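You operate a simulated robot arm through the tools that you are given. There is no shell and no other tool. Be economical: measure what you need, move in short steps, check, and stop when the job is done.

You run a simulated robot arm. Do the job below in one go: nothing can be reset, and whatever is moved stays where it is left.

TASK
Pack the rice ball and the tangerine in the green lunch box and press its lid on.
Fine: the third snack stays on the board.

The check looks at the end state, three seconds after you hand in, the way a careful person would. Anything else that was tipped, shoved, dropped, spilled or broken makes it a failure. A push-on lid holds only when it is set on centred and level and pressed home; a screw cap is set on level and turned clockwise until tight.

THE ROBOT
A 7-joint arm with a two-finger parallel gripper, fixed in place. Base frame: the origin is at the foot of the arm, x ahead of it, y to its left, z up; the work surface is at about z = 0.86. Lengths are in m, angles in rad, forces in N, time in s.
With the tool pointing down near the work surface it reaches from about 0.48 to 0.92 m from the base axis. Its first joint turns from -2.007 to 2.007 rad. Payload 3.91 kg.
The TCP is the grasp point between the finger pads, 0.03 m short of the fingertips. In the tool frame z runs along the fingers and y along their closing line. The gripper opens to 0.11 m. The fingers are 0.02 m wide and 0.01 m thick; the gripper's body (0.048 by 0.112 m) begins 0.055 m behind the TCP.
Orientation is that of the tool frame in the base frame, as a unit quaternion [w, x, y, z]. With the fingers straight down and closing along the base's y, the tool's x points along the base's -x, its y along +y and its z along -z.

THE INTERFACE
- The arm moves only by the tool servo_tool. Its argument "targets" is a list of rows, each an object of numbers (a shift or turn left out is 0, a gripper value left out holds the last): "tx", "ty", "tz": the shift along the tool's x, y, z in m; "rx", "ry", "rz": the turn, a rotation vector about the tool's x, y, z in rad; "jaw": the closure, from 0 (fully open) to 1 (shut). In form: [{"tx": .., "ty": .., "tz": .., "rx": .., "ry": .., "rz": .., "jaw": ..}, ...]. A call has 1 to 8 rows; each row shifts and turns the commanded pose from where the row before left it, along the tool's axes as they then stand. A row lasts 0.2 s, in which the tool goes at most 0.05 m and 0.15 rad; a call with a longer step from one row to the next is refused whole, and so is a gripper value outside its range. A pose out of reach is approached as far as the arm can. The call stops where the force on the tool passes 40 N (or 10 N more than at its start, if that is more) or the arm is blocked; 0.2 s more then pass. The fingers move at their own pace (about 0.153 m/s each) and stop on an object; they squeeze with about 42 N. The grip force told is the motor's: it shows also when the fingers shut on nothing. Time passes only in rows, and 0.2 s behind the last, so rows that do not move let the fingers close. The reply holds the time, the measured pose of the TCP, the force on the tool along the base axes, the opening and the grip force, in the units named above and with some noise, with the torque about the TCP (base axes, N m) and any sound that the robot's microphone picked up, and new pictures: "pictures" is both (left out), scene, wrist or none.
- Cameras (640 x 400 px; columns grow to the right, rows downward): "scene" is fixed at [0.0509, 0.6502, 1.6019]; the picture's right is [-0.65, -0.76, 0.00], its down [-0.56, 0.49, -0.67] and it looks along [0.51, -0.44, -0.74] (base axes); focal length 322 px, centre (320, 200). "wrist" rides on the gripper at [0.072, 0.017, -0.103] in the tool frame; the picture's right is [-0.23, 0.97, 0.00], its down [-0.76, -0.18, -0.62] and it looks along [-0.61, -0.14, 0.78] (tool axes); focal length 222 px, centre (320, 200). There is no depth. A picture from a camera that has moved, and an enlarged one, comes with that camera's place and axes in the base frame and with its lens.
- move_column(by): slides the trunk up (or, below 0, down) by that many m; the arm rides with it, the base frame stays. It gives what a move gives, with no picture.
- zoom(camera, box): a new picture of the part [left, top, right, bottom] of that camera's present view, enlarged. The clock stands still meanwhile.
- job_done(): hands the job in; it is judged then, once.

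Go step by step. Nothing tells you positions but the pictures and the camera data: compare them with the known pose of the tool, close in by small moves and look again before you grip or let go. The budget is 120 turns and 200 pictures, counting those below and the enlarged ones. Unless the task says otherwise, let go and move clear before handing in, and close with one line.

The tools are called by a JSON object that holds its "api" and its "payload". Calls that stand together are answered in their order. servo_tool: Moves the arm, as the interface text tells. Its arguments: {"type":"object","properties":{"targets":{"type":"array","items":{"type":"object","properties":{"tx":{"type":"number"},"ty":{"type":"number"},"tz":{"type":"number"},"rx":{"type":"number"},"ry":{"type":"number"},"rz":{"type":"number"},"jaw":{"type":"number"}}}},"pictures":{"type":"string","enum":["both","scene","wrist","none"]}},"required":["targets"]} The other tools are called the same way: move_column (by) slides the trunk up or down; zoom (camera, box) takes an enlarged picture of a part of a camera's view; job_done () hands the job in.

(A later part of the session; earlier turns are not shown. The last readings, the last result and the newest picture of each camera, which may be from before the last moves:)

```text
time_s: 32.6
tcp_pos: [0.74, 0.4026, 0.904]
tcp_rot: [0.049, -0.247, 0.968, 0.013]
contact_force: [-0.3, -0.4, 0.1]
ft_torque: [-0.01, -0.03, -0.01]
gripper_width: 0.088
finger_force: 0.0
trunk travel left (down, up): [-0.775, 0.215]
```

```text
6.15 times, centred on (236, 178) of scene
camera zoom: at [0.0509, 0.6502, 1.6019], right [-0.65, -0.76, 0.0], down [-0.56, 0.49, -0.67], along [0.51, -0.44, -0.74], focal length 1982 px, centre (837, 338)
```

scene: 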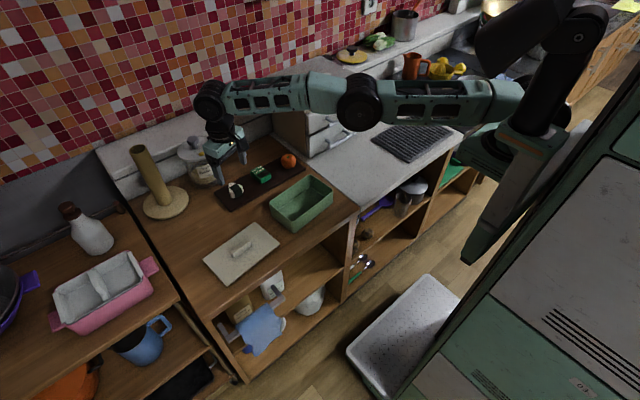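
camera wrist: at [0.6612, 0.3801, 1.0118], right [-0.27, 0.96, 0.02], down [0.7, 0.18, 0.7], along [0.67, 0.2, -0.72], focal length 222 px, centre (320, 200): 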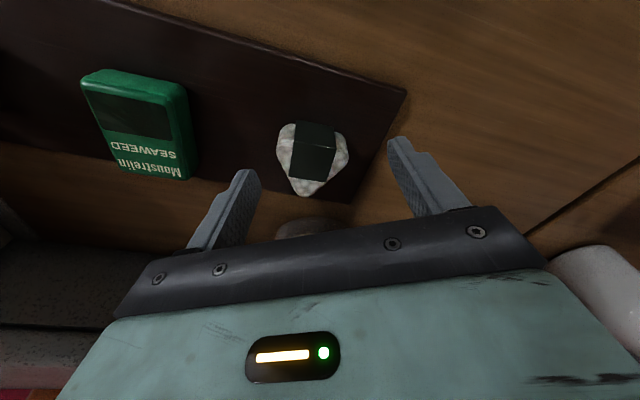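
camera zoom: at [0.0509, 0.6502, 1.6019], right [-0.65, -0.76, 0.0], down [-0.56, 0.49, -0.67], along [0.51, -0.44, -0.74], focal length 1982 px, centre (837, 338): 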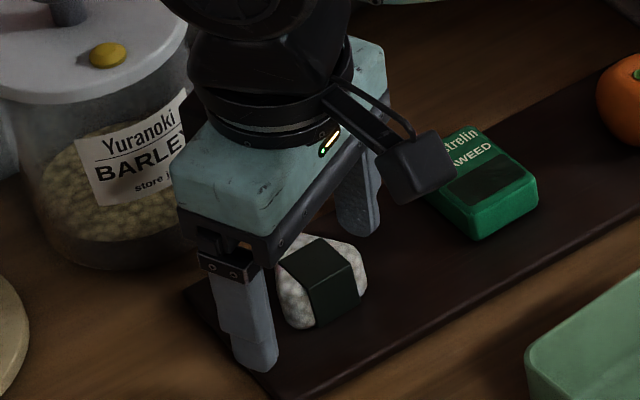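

Tips are just above the board. Close on the rice ball.

{"api": "servo_tool", "payload": {"targets": [{"jaw": 0.5}, {"jaw": 1}, {}, {}], "pictures": "wrist"}}

{"api": "zoom", "payload": {"camera": "wrist", "box": [200, 80, 440, 230]}}

```text
time_s: 33.6
tcp_pos: [0.7389, 0.4015, 0.9031]
tcp_rot: [0.049, -0.247, 0.968, 0.012]
contact_force: [0.0, 0.6, 0.1]
ft_torque: [-0.01, 0.03, 0.01]
gripper_width: 0.043
finger_force: 42.2
trunk travel left (down, up): [-0.775, 0.215]
camera wrist: at [0.6602, 0.3777, 0.999], right [-0.27, 0.96, 0.02], down [0.7, 0.18, 0.7], along [0.67, 0.2, -0.72], focal length 222 px, centre (320, 200)
```

wrist: 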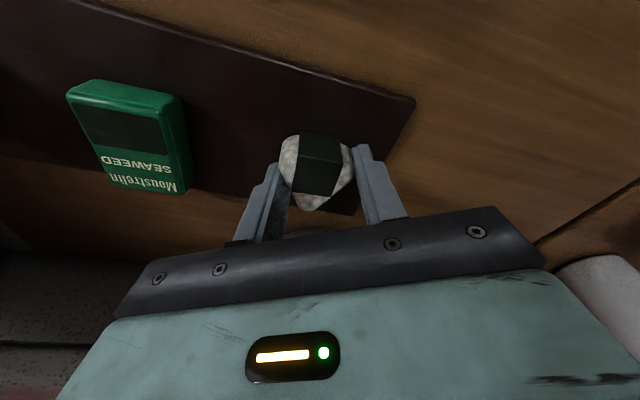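

```text
2.67 times, centred on (320, 155) of wrist
camera zoom: at [0.6602, 0.3777, 0.999], right [-0.27, 0.96, 0.02], down [0.7, 0.18, 0.7], along [0.67, 0.2, -0.72], focal length 592 px, centre (320, 320)
```

zoom: 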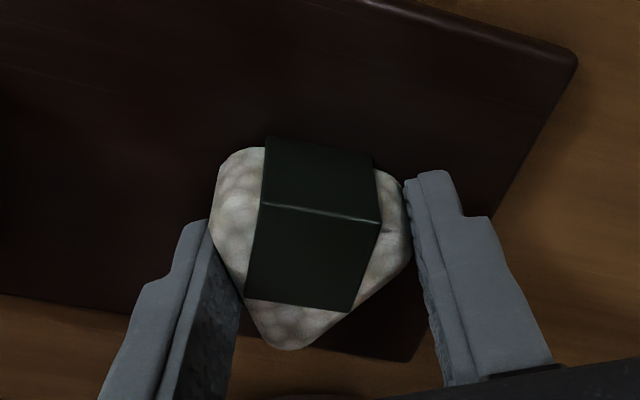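

Firm grip, 43 mm. Lift along the tool axis.

{"api": "servo_tool", "payload": {"targets": [{"tz": -0.01}, {"tz": -0.02}, {"tz": -0.03}, {"tz": -0.03}, {"tx": 0.03}, {"tx": 0.03}, {}]}}

```text
time_s: 35.2
tcp_pos: [0.7258, 0.4206, 0.9856]
tcp_rot: [0.047, -0.247, 0.968, 0.013]
contact_force: [-0.1, -0.7, -0.9]
ft_torque: [-0.04, 0.02, -0.02]
gripper_width: 0.0428
finger_force: 41.8
out of reach, approached as far as the arm can: row 2, 3, 4, 5, 6
trunk travel left (down, up): [-0.775, 0.215]
camera wrist: at [0.6472, 0.3961, 1.081], right [-0.27, 0.96, 0.02], down [0.7, 0.18, 0.69], along [0.67, 0.2, -0.72], focal length 222 px, centre (320, 200)
```

scene: 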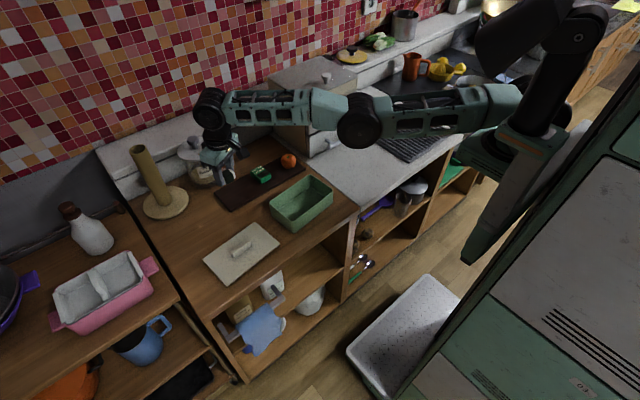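
wrist: 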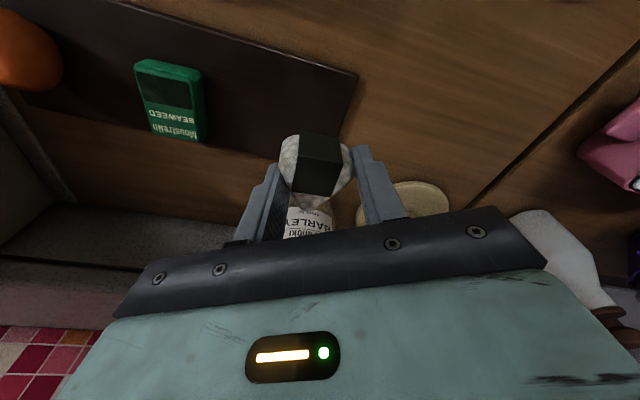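

It is lifted, but the commanded pose lies beyond reach. Bring it inward until it tracks.

{"api": "servo_tool", "payload": {"targets": [{"tx": 0.03}, {"tx": 0.03}, {"tx": 0.03}, {}], "pictures": "scene"}}

```text
time_s: 36.2
tcp_pos: [0.7035, 0.4409, 0.9751]
tcp_rot: [0.048, -0.246, 0.968, 0.012]
contact_force: [-0.3, -0.1, -0.4]
ft_torque: [0.01, 0.05, -0.02]
gripper_width: 0.0429
finger_force: 42.0
out of reach, approached as far as the arm can: row 1, 2, 3
trunk travel left (down, up): [-0.775, 0.215]
```

scene: 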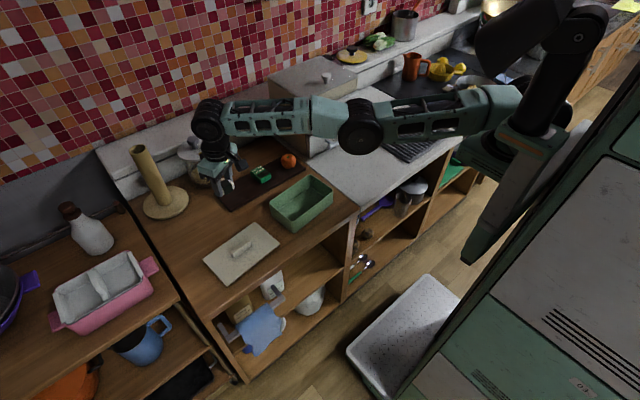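

Motion slides tangentially, like a straight-elbow singularity. Test sideways motion and see how it tracks.

{"api": "servo_tool", "payload": {"targets": [{"ty": 0.02}, {}, {}], "pictures": "none"}}

{"api": "servo_tool", "payload": {"targets": [{"tx": 0.04}, {"tx": 0.04}, {}], "pictures": "none"}}

```text
time_s: 37.0
tcp_pos: [0.6913, 0.4535, 0.9759]
tcp_rot: [0.048, -0.247, 0.968, 0.012]
contact_force: [-0.2, 0.0, -1.6]
ft_torque: [-0.03, -0.01, -0.01]
gripper_width: 0.0427
finger_force: 41.7
out of reach, approached as far as the arm can: row 1
trunk travel left (down, up): [-0.775, 0.215]
```

```text
time_s: 37.8
tcp_pos: [0.6219, 0.4147, 0.9686]
tcp_rot: [0.049, -0.247, 0.968, 0.013]
contact_force: [-0.4, 0.8, -0.6]
ft_torque: [0.02, 0.02, -0.04]
gripper_width: 0.0427
finger_force: 41.9
trunk travel left (down, up): [-0.775, 0.215]
```

Tracking again at (0.622, 0.415). Now untilt, raise, turn yaw to match the box, then move over its +y half.

{"api": "servo_tool", "payload": {"targets": [{"ry": 0.1, "tz": -0.02}, {"tz": -0.03, "rz": 0.136}, {"rz": 0.136}, {"rz": 0.136}, {"tx": 0.0238, "ty": -0.0326}, {"tx": 0.0238, "ty": -0.0326}, {"tx": 0.0238, "ty": -0.0326}, {}]}}

{"api": "zoom", "payload": {"camera": "wrist", "box": [160, 40, 480, 240]}}

{"api": "zoom", "payload": {"camera": "scene", "box": [250, 150, 346, 240]}}

```text
time_s: 39.6
tcp_pos: [0.5577, 0.3098, 1.0159]
tcp_rot: [0.0, -0.045, 0.999, 0.0]
contact_force: [0.9, 0.6, -0.6]
ft_torque: [0.0, -0.01, -0.01]
gripper_width: 0.0424
finger_force: 42.1
trunk travel left (down, up): [-0.775, 0.215]
camera wrist: at [0.4844, 0.3203, 1.1196], right [0.14, 0.99, 0.0], down [0.77, -0.11, 0.62], along [0.62, -0.09, -0.78], focal length 222 px, centre (320, 200)
```

scene: 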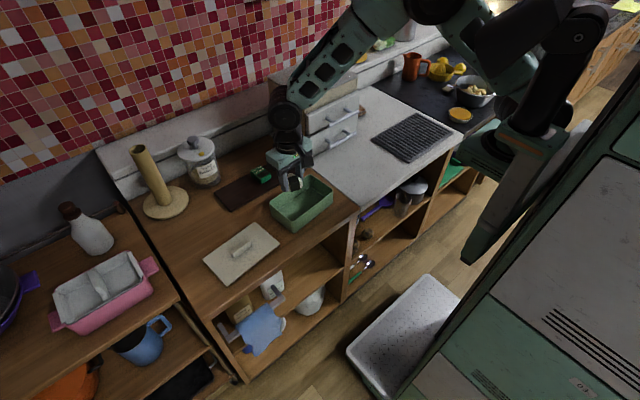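
wrist: 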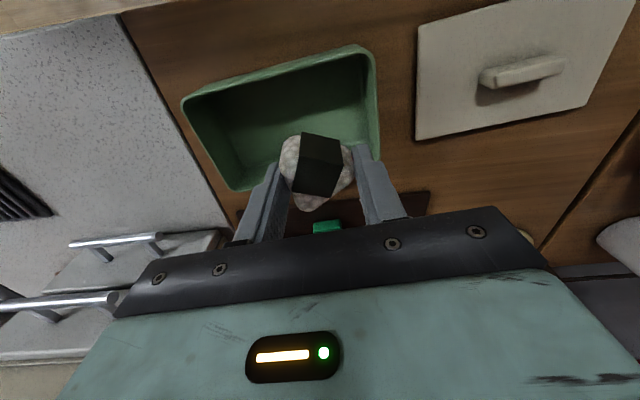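

```text
2.00 times, centred on (320, 140) of wrist
camera zoom: at [0.4844, 0.3203, 1.1196], right [0.14, 0.99, 0.0], down [0.77, -0.11, 0.62], along [0.62, -0.09, -0.78], focal length 444 px, centre (320, 320)
```

zoom: 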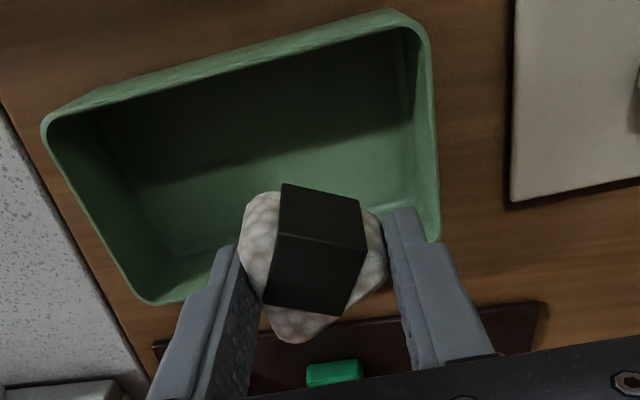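

```text
4.44 times, centred on (298, 195) of scene
camera zoom: at [0.0509, 0.6502, 1.6019], right [-0.65, -0.76, 0.0], down [-0.56, 0.49, -0.67], along [0.51, -0.44, -0.74], focal length 1432 px, centre (418, 222)
```

zoom: 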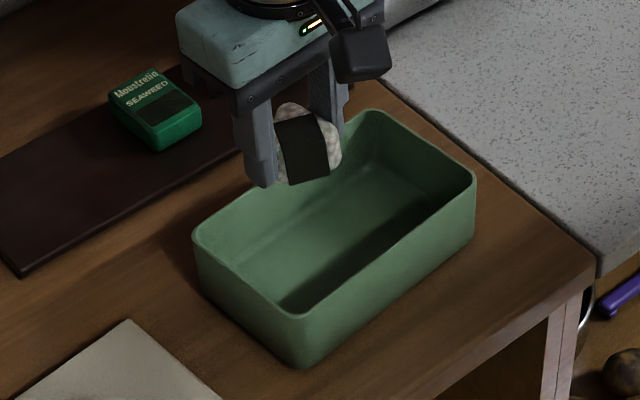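

The rice ball has pitched somewhat in the grip but is well aligned with the +y half of the box. Lower it into the box.

{"api": "servo_tool", "payload": {"targets": [{"ty": 0.003, "tz": 0.03}, {"tz": 0.03}, {"tz": 0.02}, {"tz": 0.01}, {}]}}

{"api": "zoom", "payload": {"camera": "scene", "box": [250, 150, 346, 240]}}

```text
time_s: 40.8
tcp_pos: [0.5573, 0.3138, 0.9267]
tcp_rot: [0.0, -0.046, 0.999, 0.0]
contact_force: [0.4, 0.2, -0.3]
ft_torque: [0.0, 0.0, 0.03]
gripper_width: 0.0425
finger_force: 42.2
trunk travel left (down, up): [-0.775, 0.215]
camera wrist: at [0.4853, 0.3244, 1.0298], right [0.14, 0.99, 0.0], down [0.77, -0.11, 0.62], along [0.62, -0.09, -0.78], focal length 222 px, centre (320, 200)
```

scene: 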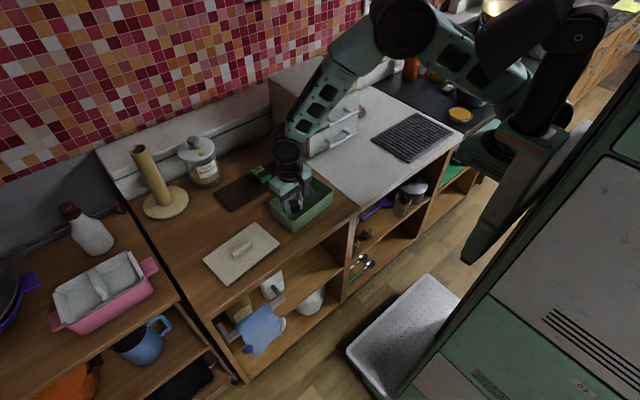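
wrist: 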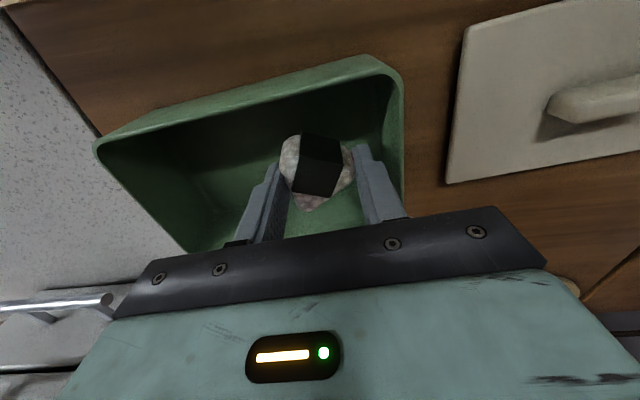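

```text
4.44 times, centred on (298, 195) of scene
camera zoom: at [0.0509, 0.6502, 1.6019], right [-0.65, -0.76, 0.0], down [-0.56, 0.49, -0.67], along [0.51, -0.44, -0.74], focal length 1432 px, centre (418, 222)
```

zoom: 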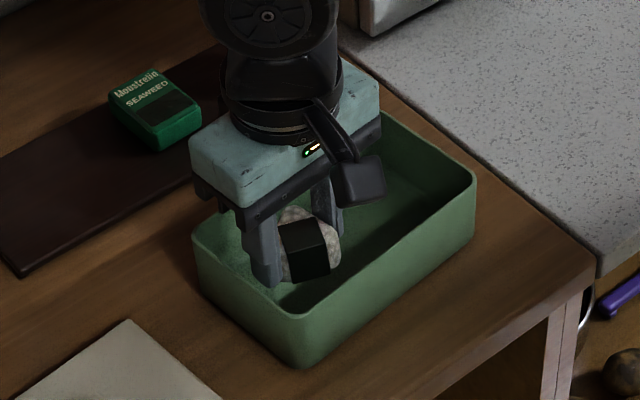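

Good clearance. Lower further, feeling for the floor.

{"api": "servo_tool", "payload": {"targets": [{"tz": 0.006}, {"tz": 0.006}, {"tz": 0.004}, {}], "pictures": "none"}}

{"api": "servo_tool", "payload": {"targets": [{"tz": 0.003}, {"tz": 0.003}, {}], "pictures": "none"}}

{"api": "servo_tool", "payload": {"targets": [{"tz": 0.002}, {}], "pictures": "none"}}

```text
time_s: 41.8
tcp_pos: [0.5576, 0.3145, 0.9115]
tcp_rot: [0.0, -0.046, 0.999, 0.0]
contact_force: [-0.2, 0.4, -0.6]
ft_torque: [-0.03, -0.02, -0.01]
gripper_width: 0.0427
finger_force: 42.7
trunk travel left (down, up): [-0.775, 0.215]
```

```text
time_s: 42.6
tcp_pos: [0.5578, 0.3155, 0.9045]
tcp_rot: [0.0, -0.046, 0.999, 0.0]
contact_force: [-0.7, -0.2, -1.5]
ft_torque: [-0.04, 0.0, 0.04]
gripper_width: 0.0426
finger_force: 42.4
trunk travel left (down, up): [-0.775, 0.215]
```

```text
time_s: 43.2
tcp_pos: [0.5592, 0.3157, 0.903]
tcp_rot: [0.0, -0.046, 0.999, 0.001]
contact_force: [-0.4, 0.2, -0.7]
ft_torque: [-0.02, 0.04, 0.02]
gripper_width: 0.0425
finger_force: 42.0
trunk travel left (down, up): [-0.775, 0.215]
```

{"api": "servo_tool", "payload": {"targets": [{"tz": 0.002}, {}], "pictures": "none"}}

{"api": "servo_tool", "payload": {"targets": [{"tz": 0.002}, {}], "pictures": "none"}}

{"api": "servo_tool", "payload": {"targets": [{"tz": 0.002}, {}], "pictures": "wrist"}}

```text
time_s: 43.8
tcp_pos: [0.5587, 0.3148, 0.9028]
tcp_rot: [0.001, -0.045, 0.999, 0.001]
contact_force: [-0.1, -2.8, 15.9]
ft_torque: [-0.32, -0.38, -0.08]
gripper_width: 0.0428
finger_force: 41.9
trunk travel left (down, up): [-0.775, 0.215]
```

```text
time_s: 44.4
tcp_pos: [0.5585, 0.3165, 0.9021]
tcp_rot: [0.002, -0.047, 0.999, 0.002]
contact_force: [0.8, -1.0, 35.5]
ft_torque: [-0.43, -0.91, 0.04]
gripper_width: 0.0427
finger_force: 41.6
trunk travel left (down, up): [-0.775, 0.215]
```

```text
time_s: 45.0
tcp_pos: [0.5577, 0.3155, 0.8981]
tcp_rot: [0.0, -0.047, 0.999, 0.001]
contact_force: [0.4, 3.4, 33.7]
ft_torque: [-0.24, -0.94, 0.08]
gripper_width: 0.043
finger_force: 41.7
trunk travel left (down, up): [-0.775, 0.215]
camera wrist: at [0.4848, 0.3263, 1.0011], right [0.14, 0.99, 0.0], down [0.77, -0.11, 0.62], along [0.62, -0.08, -0.78], focal length 222 px, centre (320, 200)
```

wrist: 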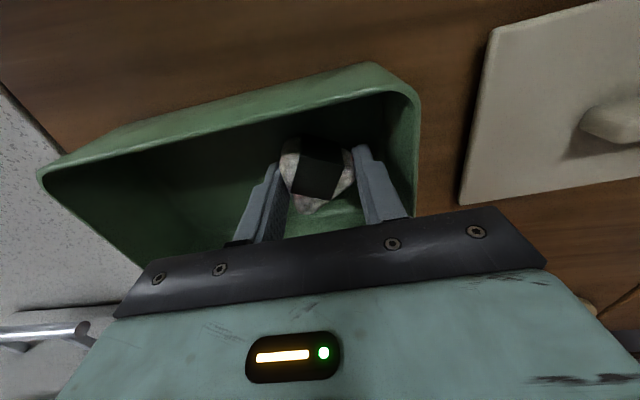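

Rice ball is on the floor of the box. Ease up, open only a little, and rise.

{"api": "servo_tool", "payload": {"targets": [{"tz": -0.003}, {"jaw": 0.51}, {}, {"tz": -0.02}, {"tz": -0.03}, {"tz": -0.04}, {"tz": -0.03}, {}]}}

{"api": "zoom", "payload": {"camera": "scene", "box": [250, 150, 346, 240]}}

{"api": "zoom", "payload": {"camera": "wrist", "box": [160, 20, 480, 220]}}

```text
time_s: 46.8
tcp_pos: [0.56, 0.3138, 1.0201]
tcp_rot: [0.0, -0.045, 0.999, 0.001]
contact_force: [-0.1, 1.1, 0.4]
ft_torque: [0.01, 0.02, 0.0]
gripper_width: 0.0541
finger_force: 0.0
trunk travel left (down, up): [-0.775, 0.215]
camera wrist: at [0.487, 0.3248, 1.1222], right [0.14, 0.99, 0.0], down [0.77, -0.11, 0.62], along [0.62, -0.09, -0.78], focal length 222 px, centre (320, 200)
```

scene: 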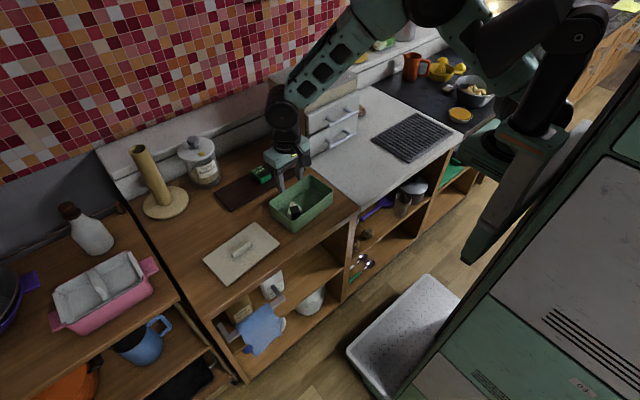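
wrist: 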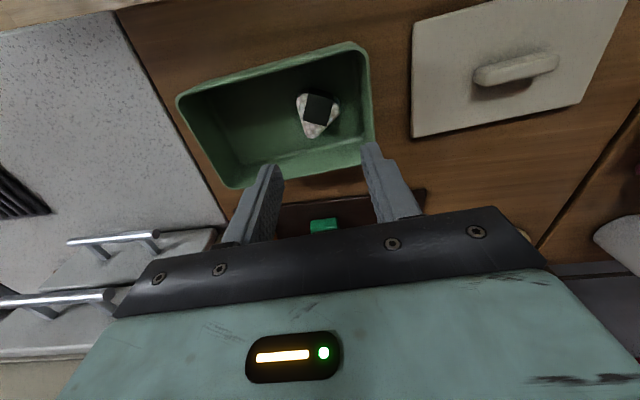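

```text
4.44 times, centred on (298, 195) of scene
camera zoom: at [0.0509, 0.6502, 1.6019], right [-0.65, -0.76, 0.0], down [-0.56, 0.49, -0.67], along [0.51, -0.44, -0.74], focal length 1432 px, centre (418, 222)
```

zoom: 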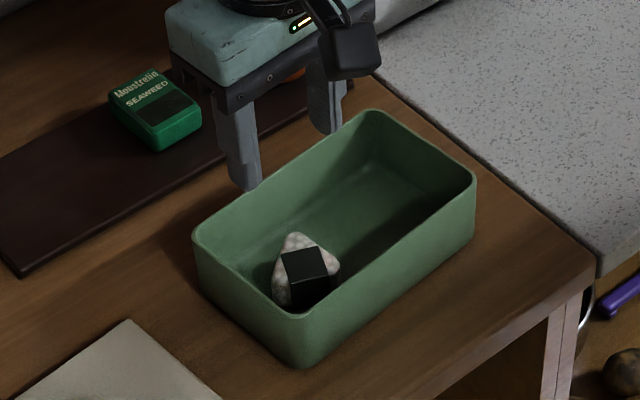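

```text
2.00 times, centred on (320, 120) of wrist
camera zoom: at [0.487, 0.3248, 1.1222], right [0.14, 0.99, 0.0], down [0.77, -0.11, 0.62], along [0.62, -0.09, -0.78], focal length 444 px, centre (320, 360)
```

zoom: 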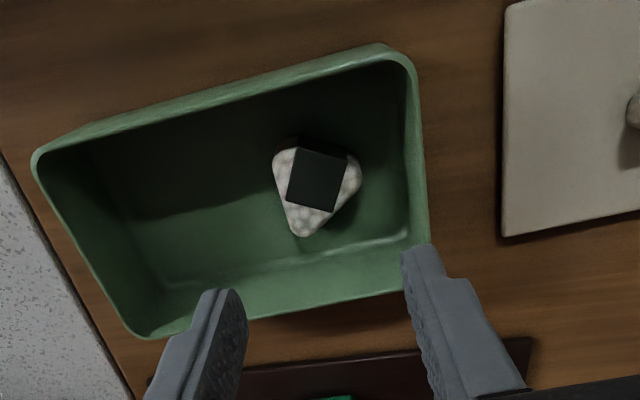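

The rice ball sits flat in the +y half. Next, the tangerine, at about (0.733, 0.20, 0.90), ~50 mm wide; move above it.

{"api": "servo_tool", "payload": {"targets": [{"tx": -0.0324, "ty": -0.0259, "jaw": 0.2}, {"tx": -0.0324, "ty": -0.0259}, {"tx": -0.0324, "ty": -0.0259}, {"tx": -0.0324, "ty": -0.0259}, {"tx": -0.0324, "ty": -0.0259}, {}]}}

{"api": "zoom", "payload": {"camera": "wrist", "box": [160, 20, 480, 220]}}

{"api": "zoom", "payload": {"camera": "scene", "box": [230, 100, 358, 200]}}

```text
time_s: 48.2
tcp_pos: [0.732, 0.2, 1.0186]
tcp_rot: [0.0, -0.046, 0.999, 0.0]
contact_force: [-0.4, -0.4, 0.4]
ft_torque: [-0.01, 0.01, 0.0]
gripper_width: 0.0882
finger_force: 0.0
trunk travel left (down, up): [-0.775, 0.215]
camera wrist: at [0.66, 0.2107, 1.1215], right [0.14, 0.99, 0.0], down [0.77, -0.11, 0.62], along [0.62, -0.09, -0.78], focal length 222 px, centre (320, 200)
```

scene: 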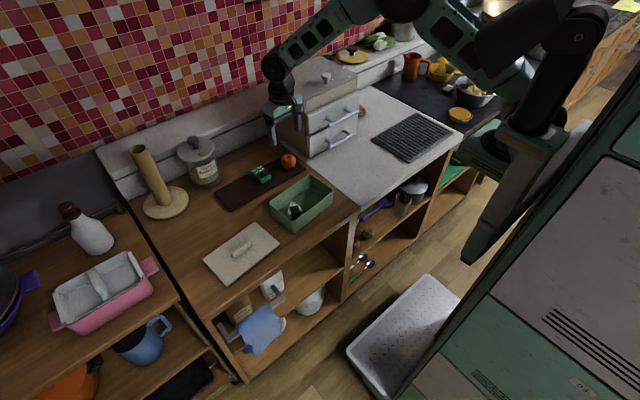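
wrist: 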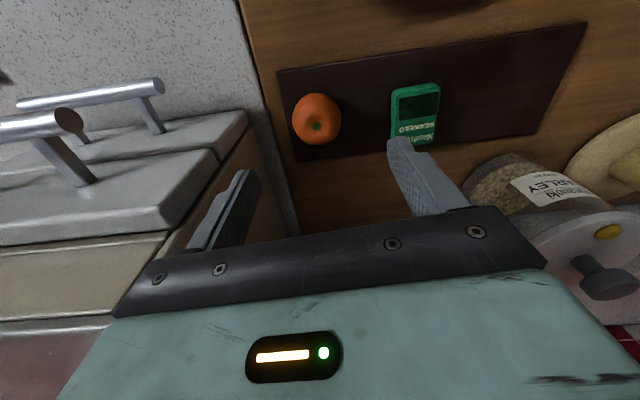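

```text
2.00 times, centred on (320, 120) of wrist
camera zoom: at [0.66, 0.2107, 1.1215], right [0.14, 0.99, 0.0], down [0.77, -0.11, 0.62], along [0.62, -0.09, -0.78], focal length 444 px, centre (320, 360)
```

zoom: 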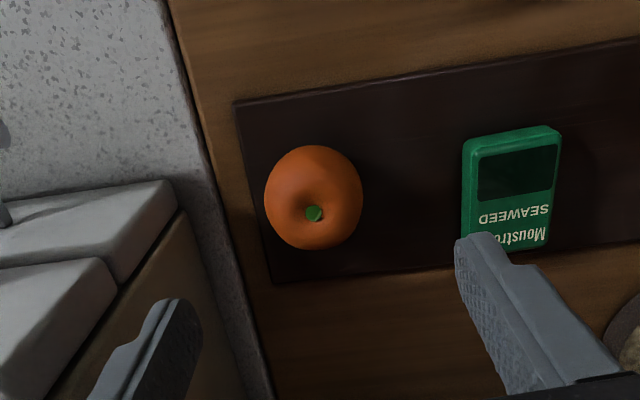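

```text
4.00 times, centred on (294, 150) of scene
camera zoom: at [0.0509, 0.6502, 1.6019], right [-0.65, -0.76, 0.0], down [-0.56, 0.49, -0.67], along [0.51, -0.44, -0.74], focal length 1288 px, centre (424, 400)
```

zoom: 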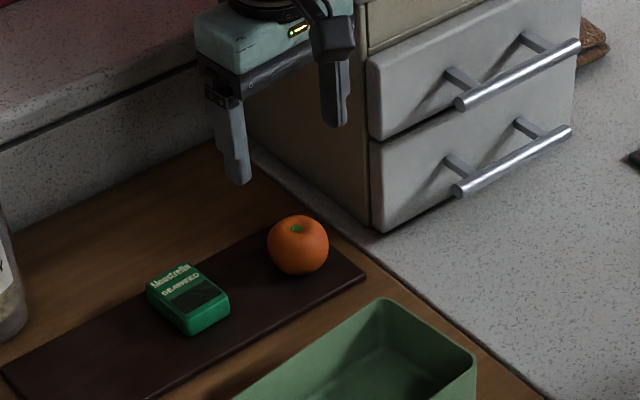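

Tangerine centre ≈(0.735, 0.197). Cabinet side at y≈0.114 leaves ~27 mm clearance. Descend in stages.

{"api": "servo_tool", "payload": {"targets": [{"tx": -0.0027, "ty": -0.0033, "jaw": 0.25}, {"tz": 0.03}, {"tz": 0.03}, {"tz": 0.02}, {}]}}

{"api": "zoom", "payload": {"camera": "wrist", "box": [160, 40, 480, 240]}}

{"api": "zoom", "payload": {"camera": "scene", "box": [240, 100, 336, 175]}}

```text
time_s: 49.4
tcp_pos: [0.7334, 0.1981, 0.939]
tcp_rot: [0.0, -0.045, 0.999, 0.001]
contact_force: [0.0, -0.6, 0.6]
ft_torque: [-0.04, -0.01, -0.01]
gripper_width: 0.0824
finger_force: 0.0
trunk travel left (down, up): [-0.775, 0.215]
camera wrist: at [0.6614, 0.2094, 1.0424], right [0.14, 0.99, 0.0], down [0.77, -0.11, 0.62], along [0.62, -0.09, -0.78], focal length 222 px, centre (320, 200)
```

scene: 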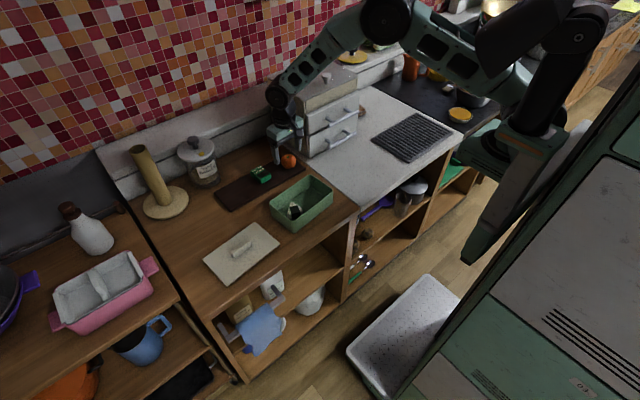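
wrist: 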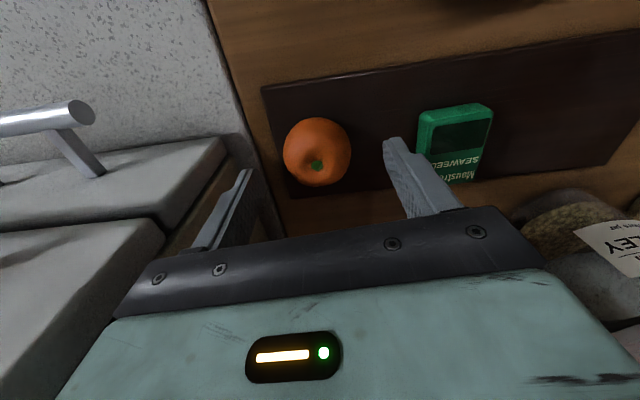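

```text
2.00 times, centred on (320, 140) of wrist
camera zoom: at [0.6614, 0.2094, 1.0424], right [0.14, 0.99, 0.0], down [0.77, -0.11, 0.62], along [0.62, -0.09, -0.78], focal length 444 px, centre (320, 320)
```

zoom: 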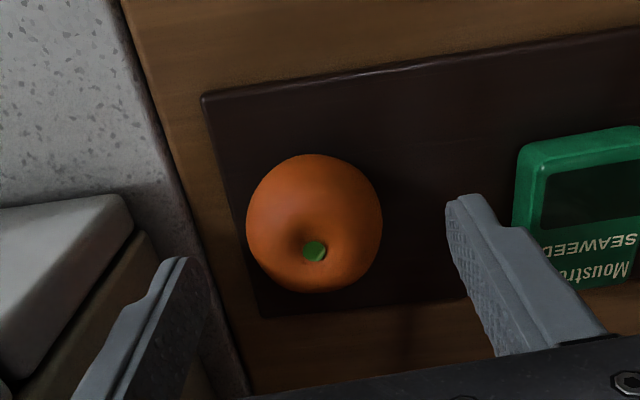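

```text
5.33 times, centred on (288, 138) of scene
camera zoom: at [0.0509, 0.6502, 1.6019], right [-0.65, -0.76, 0.0], down [-0.56, 0.49, -0.67], along [0.51, -0.44, -0.74], focal length 1718 px, centre (491, 533)
```

zoom: 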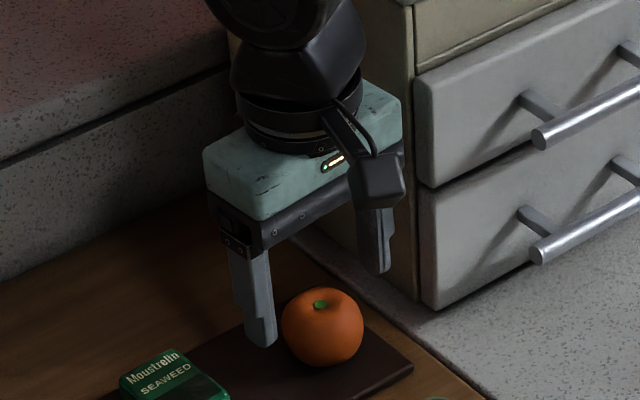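

Aligned: tangerine at (0.733, 0.197). Lower to 0.908 and grip.

{"api": "servo_tool", "payload": {"targets": [{"tz": 0.016, "ty": -0.001}, {"tz": 0.012}, {"tz": 0.003}, {}], "pictures": "none"}}

{"api": "servo_tool", "payload": {"targets": [{"jaw": 0.5}, {"jaw": 1}, {}, {}], "pictures": "wrist"}}

```text
time_s: 50.4
tcp_pos: [0.7358, 0.1966, 0.9082]
tcp_rot: [0.0, -0.045, 0.999, 0.0]
contact_force: [0.7, -0.3, -0.6]
ft_torque: [-0.04, 0.0, -0.02]
gripper_width: 0.0824
finger_force: 0.1
trunk travel left (down, up): [-0.775, 0.215]
```

```text
time_s: 51.4
tcp_pos: [0.7348, 0.1957, 0.9074]
tcp_rot: [0.0, -0.046, 0.999, 0.0]
contact_force: [1.0, -0.5, -0.6]
ft_torque: [-0.02, -0.04, -0.03]
gripper_width: 0.0504
finger_force: 42.0
trunk travel left (down, up): [-0.775, 0.215]
camera wrist: at [0.6619, 0.2068, 1.011], right [0.14, 0.99, 0.0], down [0.77, -0.11, 0.62], along [0.62, -0.09, -0.78], focal length 222 px, centre (320, 200)
```

wrist: 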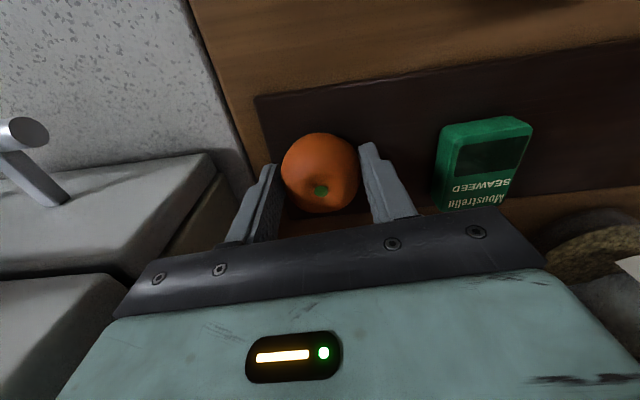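

Gripped at 50 mm. Lift and carry over the −y half of the box.

{"api": "servo_tool", "payload": {"targets": [{"tz": -0.02}, {"tz": -0.04}, {"tz": -0.05}, {"tx": 0.0411, "ty": 0.0157}, {"tx": 0.0411, "ty": 0.0157}, {"tx": 0.0411, "ty": 0.0157}, {"tx": 0.0411, "ty": 0.0157}, {}]}}

{"api": "servo_tool", "payload": {"targets": [{"rz": -0.143}, {"rz": -0.143}, {"rz": -0.143}, {"rz": -0.143}, {"rz": -0.143}, {"rz": -0.143}, {"rz": -0.143}, {"rz": -0.143}], "pictures": "none"}}

{"api": "servo_tool", "payload": {"targets": [{"rz": -0.143}, {"rz": -0.143}, {"rz": -0.141}, {}], "pictures": "both"}}

{"api": "zoom", "payload": {"camera": "scene", "box": [250, 150, 346, 240]}}

{"api": "zoom", "payload": {"camera": "wrist", "box": [160, 0, 480, 200]}}

```text
time_s: 53.2
tcp_pos: [0.5628, 0.244, 1.016]
tcp_rot: [0.0, -0.046, 0.999, 0.001]
contact_force: [-0.3, 0.2, -0.3]
ft_torque: [0.01, -0.02, 0.01]
gripper_width: 0.0506
finger_force: 42.0
trunk travel left (down, up): [-0.775, 0.215]
camera wrist: at [0.4903, 0.2549, 1.1194], right [0.14, 0.99, 0.0], down [0.77, -0.11, 0.62], along [0.62, -0.09, -0.78], focal length 222 px, centre (320, 200)
```

scene: 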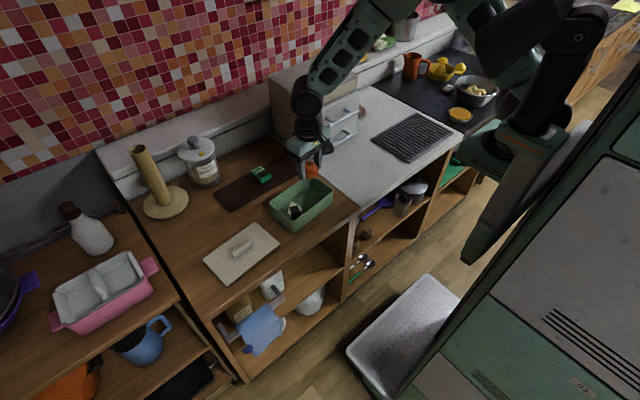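
wrist: 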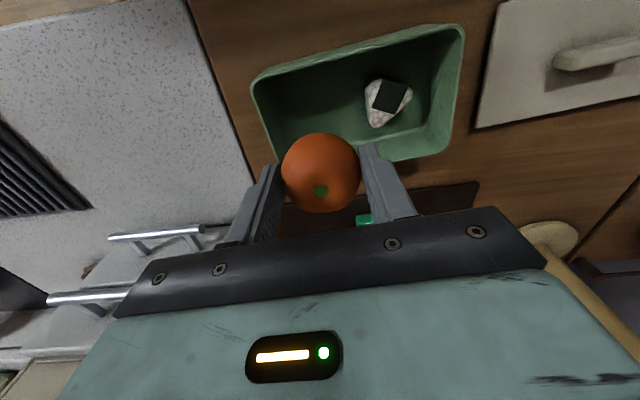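

```text
time_s: 55.0
tcp_pos: [0.5635, 0.2446, 1.0185]
tcp_rot: [0.0, -0.58, 0.815, 0.0]
contact_force: [-0.1, -0.2, -0.3]
ft_torque: [-0.01, 0.0, 0.0]
gripper_width: 0.0503
finger_force: 41.8
trunk travel left (down, up): [-0.775, 0.215]
```

```text
time_s: 56.0
tcp_pos: [0.565, 0.2438, 1.0189]
tcp_rot: [0.0, 0.739, -0.674, 0.001]
contact_force: [-0.2, 0.3, -0.4]
ft_torque: [0.02, -0.02, 0.01]
gripper_width: 0.0504
finger_force: 42.2
trunk travel left (down, up): [-0.775, 0.215]
camera wrist: at [0.5554, 0.1708, 1.122], right [-0.99, 0.14, 0.0], down [0.11, 0.77, 0.62], along [0.08, 0.62, -0.78], focal length 222 px, centre (320, 200)
```

scene: 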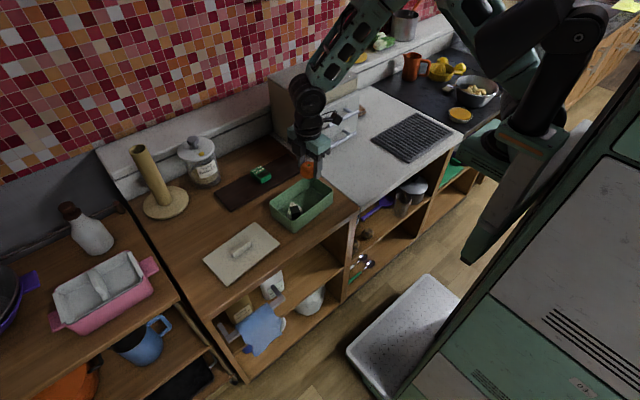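
wrist: 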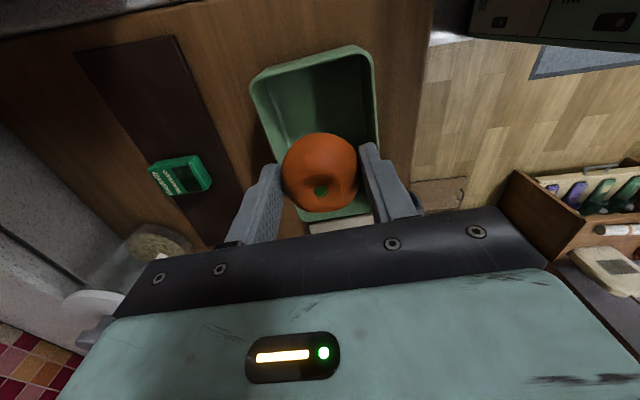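

```text
4.44 times, centred on (298, 195) of scene
camera zoom: at [0.0509, 0.6502, 1.6019], right [-0.65, -0.76, 0.0], down [-0.56, 0.49, -0.67], along [0.51, -0.44, -0.74], focal length 1432 px, centre (418, 222)
```

zoom: 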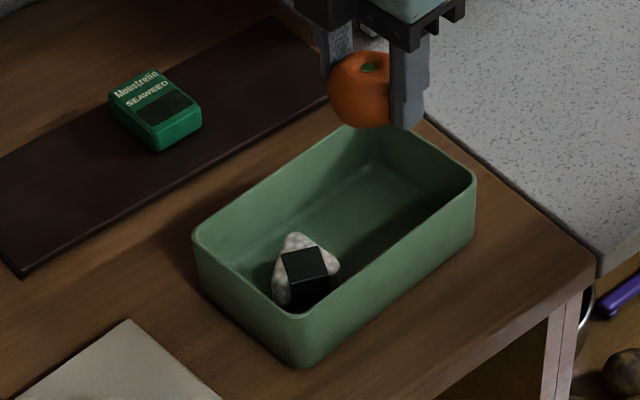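

```text
2.00 times, centred on (320, 100) of wrist
camera zoom: at [0.5554, 0.1708, 1.122], right [-0.99, 0.14, 0.0], down [0.11, 0.77, 0.62], along [0.08, 0.62, -0.78], focal length 444 px, centre (320, 400)
```

zoom: 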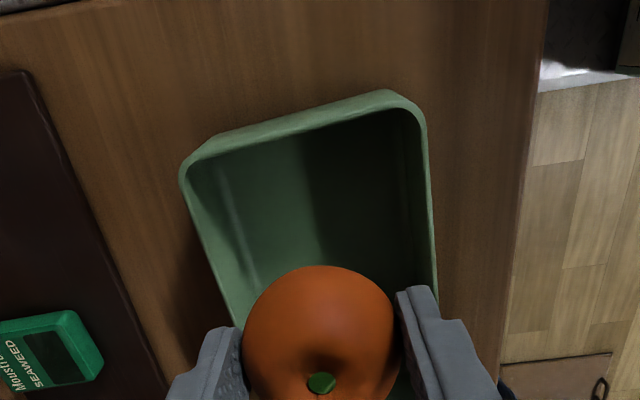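

The tangerine is centred over the −y half. Lower in.

{"api": "servo_tool", "payload": {"targets": [{"tz": 0.03}, {"tz": 0.03}, {"tz": 0.025}, {"tz": 0.01}, {}], "pictures": "wrist"}}

{"api": "zoom", "payload": {"camera": "scene", "box": [250, 150, 346, 240]}}

```text
time_s: 57.2
tcp_pos: [0.5641, 0.2437, 0.9248]
tcp_rot: [0.0, 0.738, -0.675, 0.0]
contact_force: [-0.1, 0.5, -0.2]
ft_torque: [0.0, -0.04, 0.01]
gripper_width: 0.0504
finger_force: 42.2
trunk travel left (down, up): [-0.775, 0.215]
camera wrist: at [0.5555, 0.1706, 1.0272], right [-0.99, 0.14, 0.0], down [0.11, 0.77, 0.62], along [0.09, 0.62, -0.78], focal length 222 px, centre (320, 200)
```

wrist: 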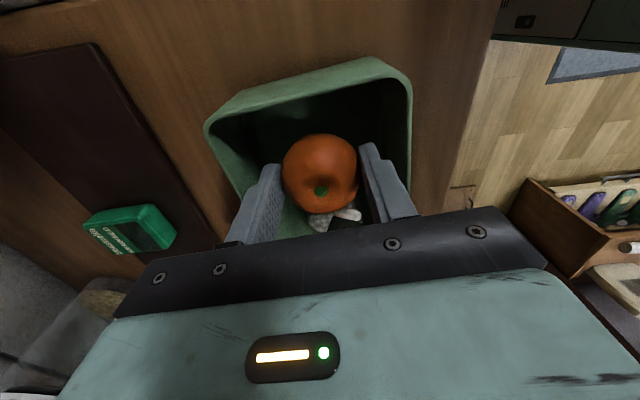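

```text
4.44 times, centred on (298, 195) of scene
camera zoom: at [0.0509, 0.6502, 1.6019], right [-0.65, -0.76, 0.0], down [-0.56, 0.49, -0.67], along [0.51, -0.44, -0.74], focal length 1432 px, centre (418, 222)
```

zoom: 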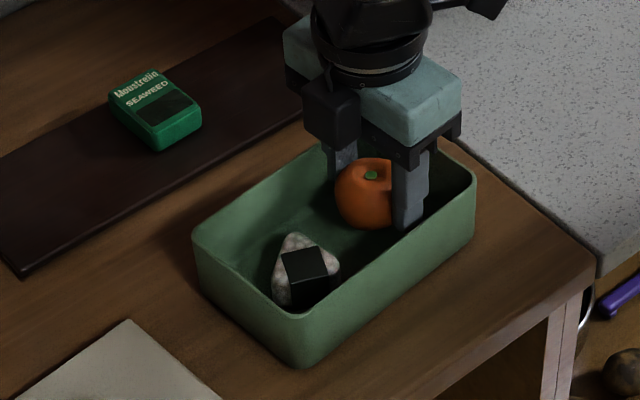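

Clear on both sides. Lower the rest, feeling for the floor.

{"api": "servo_tool", "payload": {"targets": [{"tz": 0.008}, {"tz": 0.006}, {"tz": 0.004}, {}], "pictures": "none"}}

{"api": "servo_tool", "payload": {"targets": [{"tz": 0.002}, {}], "pictures": "none"}}

{"api": "servo_tool", "payload": {"targets": [{"tz": 0.002}, {}], "pictures": "none"}}

```text
time_s: 58.2
tcp_pos: [0.5644, 0.244, 0.9051]
tcp_rot: [0.0, 0.739, -0.674, 0.0]
contact_force: [0.3, 0.6, -0.4]
ft_torque: [-0.01, 0.01, 0.02]
gripper_width: 0.0505
finger_force: 42.1
trunk travel left (down, up): [-0.775, 0.215]
```

```text
time_s: 58.8
tcp_pos: [0.5638, 0.2441, 0.9038]
tcp_rot: [-0.001, 0.738, -0.675, 0.0]
contact_force: [-0.2, 0.6, -0.6]
ft_torque: [-0.01, 0.02, 0.0]
gripper_width: 0.0508
finger_force: 42.1
trunk travel left (down, up): [-0.775, 0.215]
```

```text
time_s: 59.4
tcp_pos: [0.5644, 0.2443, 0.9023]
tcp_rot: [-0.001, 0.738, -0.674, 0.001]
contact_force: [-3.1, -3.5, 21.5]
ft_torque: [-0.12, 0.13, 0.01]
gripper_width: 0.0508
finger_force: 41.9
trunk travel left (down, up): [-0.775, 0.215]
```

Touchdown. Ease off, open slightly (to 60 mm), and rise.

{"api": "servo_tool", "payload": {"targets": [{"tz": -0.0015}, {"jaw": 0.45}, {}, {"tz": -0.02}, {"tz": -0.04}, {"tz": -0.04}, {"tz": -0.03}, {}]}}

{"api": "zoom", "payload": {"camera": "scene", "box": [250, 150, 346, 240]}}

{"api": "zoom", "payload": {"camera": "wrist", "box": [160, 0, 480, 200]}}

```text
time_s: 61.2
tcp_pos: [0.5661, 0.2431, 1.0354]
tcp_rot: [0.0, 0.739, -0.674, 0.0]
contact_force: [0.5, -0.3, -0.9]
ft_torque: [0.01, -0.01, 0.02]
gripper_width: 0.0606
finger_force: 0.0
trunk travel left (down, up): [-0.775, 0.215]
camera wrist: at [0.5563, 0.1695, 1.1382], right [-0.99, 0.14, 0.0], down [0.11, 0.77, 0.62], along [0.09, 0.62, -0.78], focal length 222 px, centre (320, 200)
```

scene: 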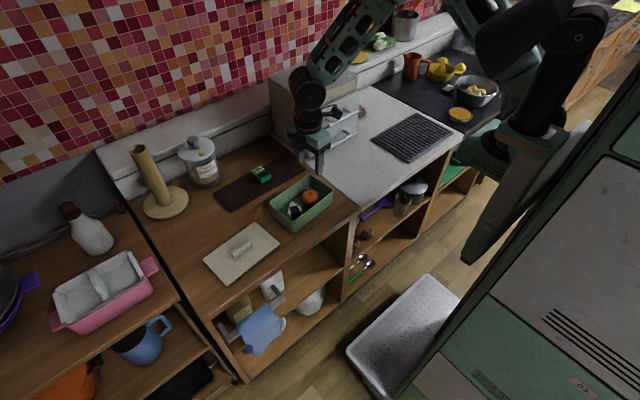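
wrist: 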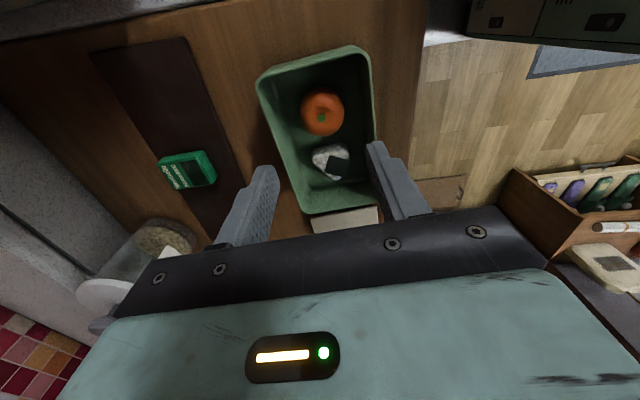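

```text
4.44 times, centred on (298, 195) of scene
camera zoom: at [0.0509, 0.6502, 1.6019], right [-0.65, -0.76, 0.0], down [-0.56, 0.49, -0.67], along [0.51, -0.44, -0.74], focal length 1432 px, centre (418, 222)
```

zoom: 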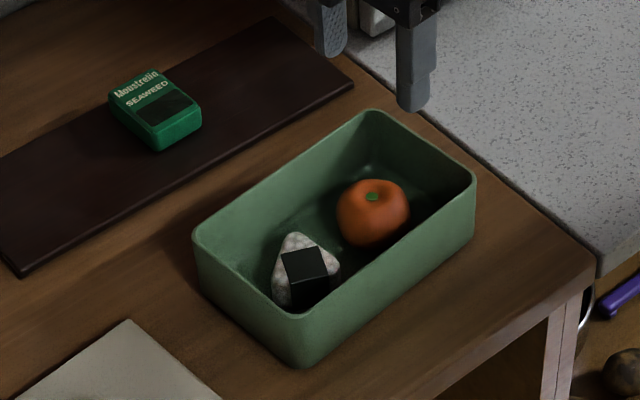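

```text
2.00 times, centred on (320, 100) of wrist
camera zoom: at [0.5563, 0.1695, 1.1382], right [-0.99, 0.14, 0.0], down [0.11, 0.77, 0.62], along [0.09, 0.62, -0.78], focal length 444 px, centre (320, 400)
```

zoom: 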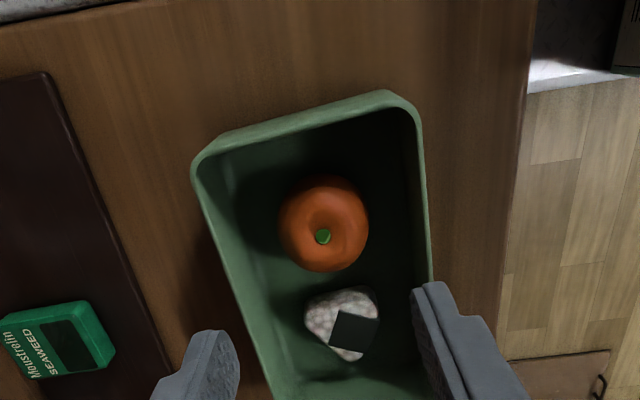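

Both snacks are packed and the box hasn't moved. Go back to the lid at (0.5627, 0.5005).

{"api": "servo_tool", "payload": {"targets": [{"tx": -0.0427, "ty": -0.0036}, {"tx": -0.0427, "ty": -0.0036}, {"tx": -0.0427, "ty": -0.0036}, {"tx": -0.0427, "ty": -0.0036}, {"tx": -0.0427, "ty": -0.0036}, {"tx": -0.0427, "ty": -0.0036}, {"tz": 0.04}, {"tz": 0.04}]}}

{"api": "zoom", "payload": {"camera": "wrist", "box": [160, 0, 480, 200]}}

```text
time_s: 63.0
tcp_pos: [0.565, 0.5016, 0.9542]
tcp_rot: [0.001, 0.738, -0.675, 0.0]
contact_force: [0.2, 0.4, -0.2]
ft_torque: [-0.01, -0.03, 0.03]
gripper_width: 0.0601
finger_force: 0.0
trunk travel left (down, up): [-0.775, 0.215]
camera wrist: at [0.5548, 0.4284, 1.0573], right [-0.99, 0.14, 0.0], down [0.11, 0.77, 0.62], along [0.09, 0.62, -0.78], focal length 222 px, centre (320, 200)
```

scene: 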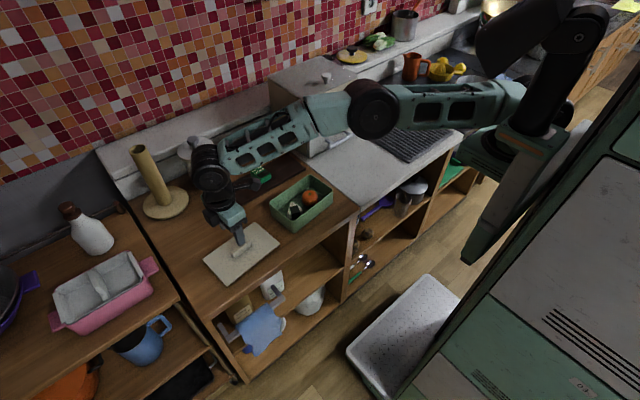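
wrist: 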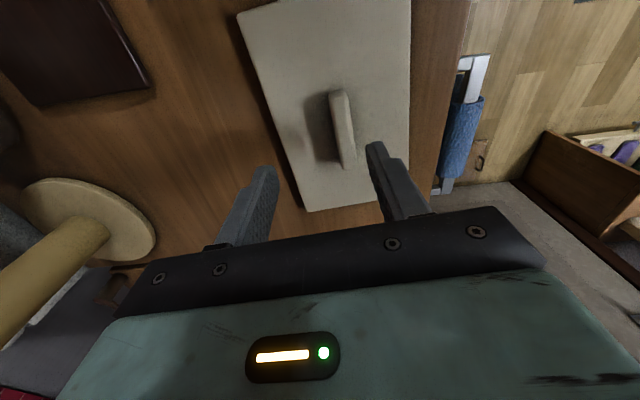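

```text
2.00 times, centred on (320, 100) of wrist
camera zoom: at [0.5548, 0.4284, 1.0573], right [-0.99, 0.14, 0.0], down [0.11, 0.77, 0.62], along [0.09, 0.62, -0.78], focal length 444 px, centre (320, 400)
```

zoom: 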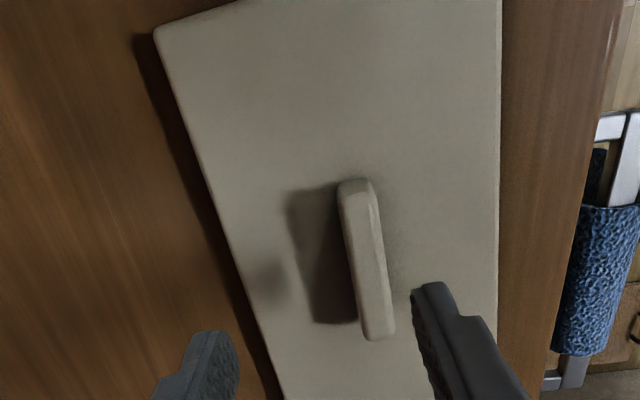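

The lid's handle is actually at about (0.546, 0.497): it slid ~15 mm when released, with yaw unchanged. Shift over and look again.

{"api": "servo_tool", "payload": {"targets": [{"tx": 0.0028, "ty": 0.0193}, {"tz": 0.02}, {}], "pictures": "wrist"}}

{"api": "zoom", "payload": {"camera": "wrist", "box": [200, 60, 440, 210]}}

{"api": "zoom", "payload": {"camera": "scene", "box": [190, 200, 290, 290]}}

```text
time_s: 63.8
tcp_pos: [0.5438, 0.4965, 0.9337]
tcp_rot: [0.0, 0.738, -0.674, 0.0]
contact_force: [0.4, -0.3, 0.3]
ft_torque: [0.0, -0.02, 0.0]
gripper_width: 0.0606
finger_force: 0.0
trunk travel left (down, up): [-0.775, 0.215]
camera wrist: at [0.5346, 0.4232, 1.036], right [-0.99, 0.14, 0.0], down [0.11, 0.77, 0.62], along [0.09, 0.62, -0.78], focal length 222 px, centre (320, 200)
```

wrist: 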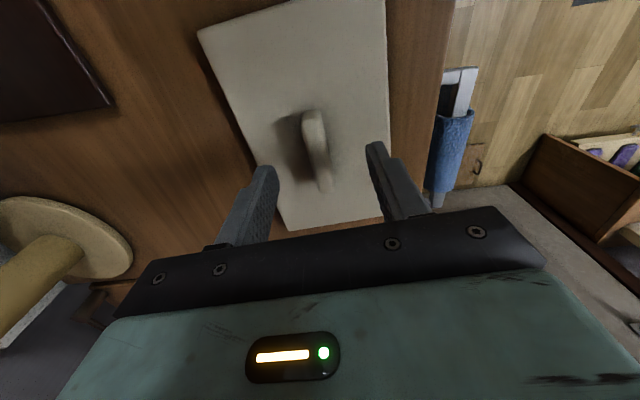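

```text
2.67 times, centred on (320, 135) of wrist
camera zoom: at [0.5346, 0.4232, 1.036], right [-0.99, 0.14, 0.0], down [0.11, 0.77, 0.62], along [0.09, 0.62, -0.78], focal length 592 px, centre (320, 373)
```

zoom: 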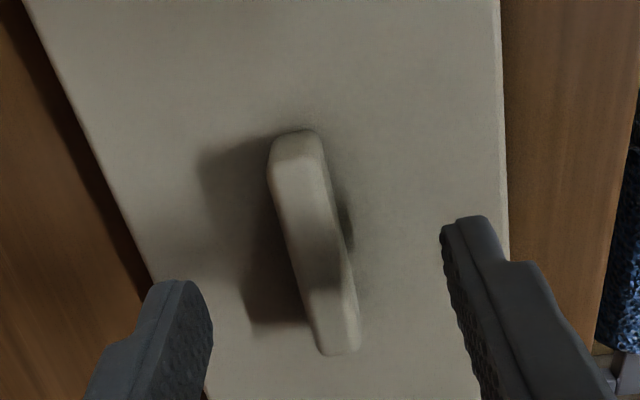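

```text
4.44 times, centred on (240, 245) of scene
camera zoom: at [0.0509, 0.6502, 1.6019], right [-0.65, -0.76, 0.0], down [-0.56, 0.49, -0.67], along [0.51, -0.44, -0.74], focal length 1432 px, centre (676, 0)
```

zoom: 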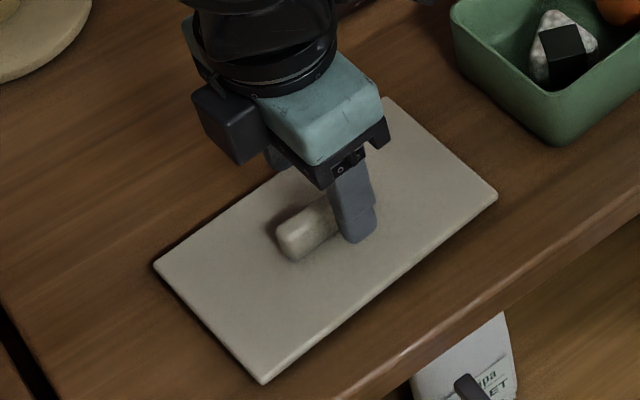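

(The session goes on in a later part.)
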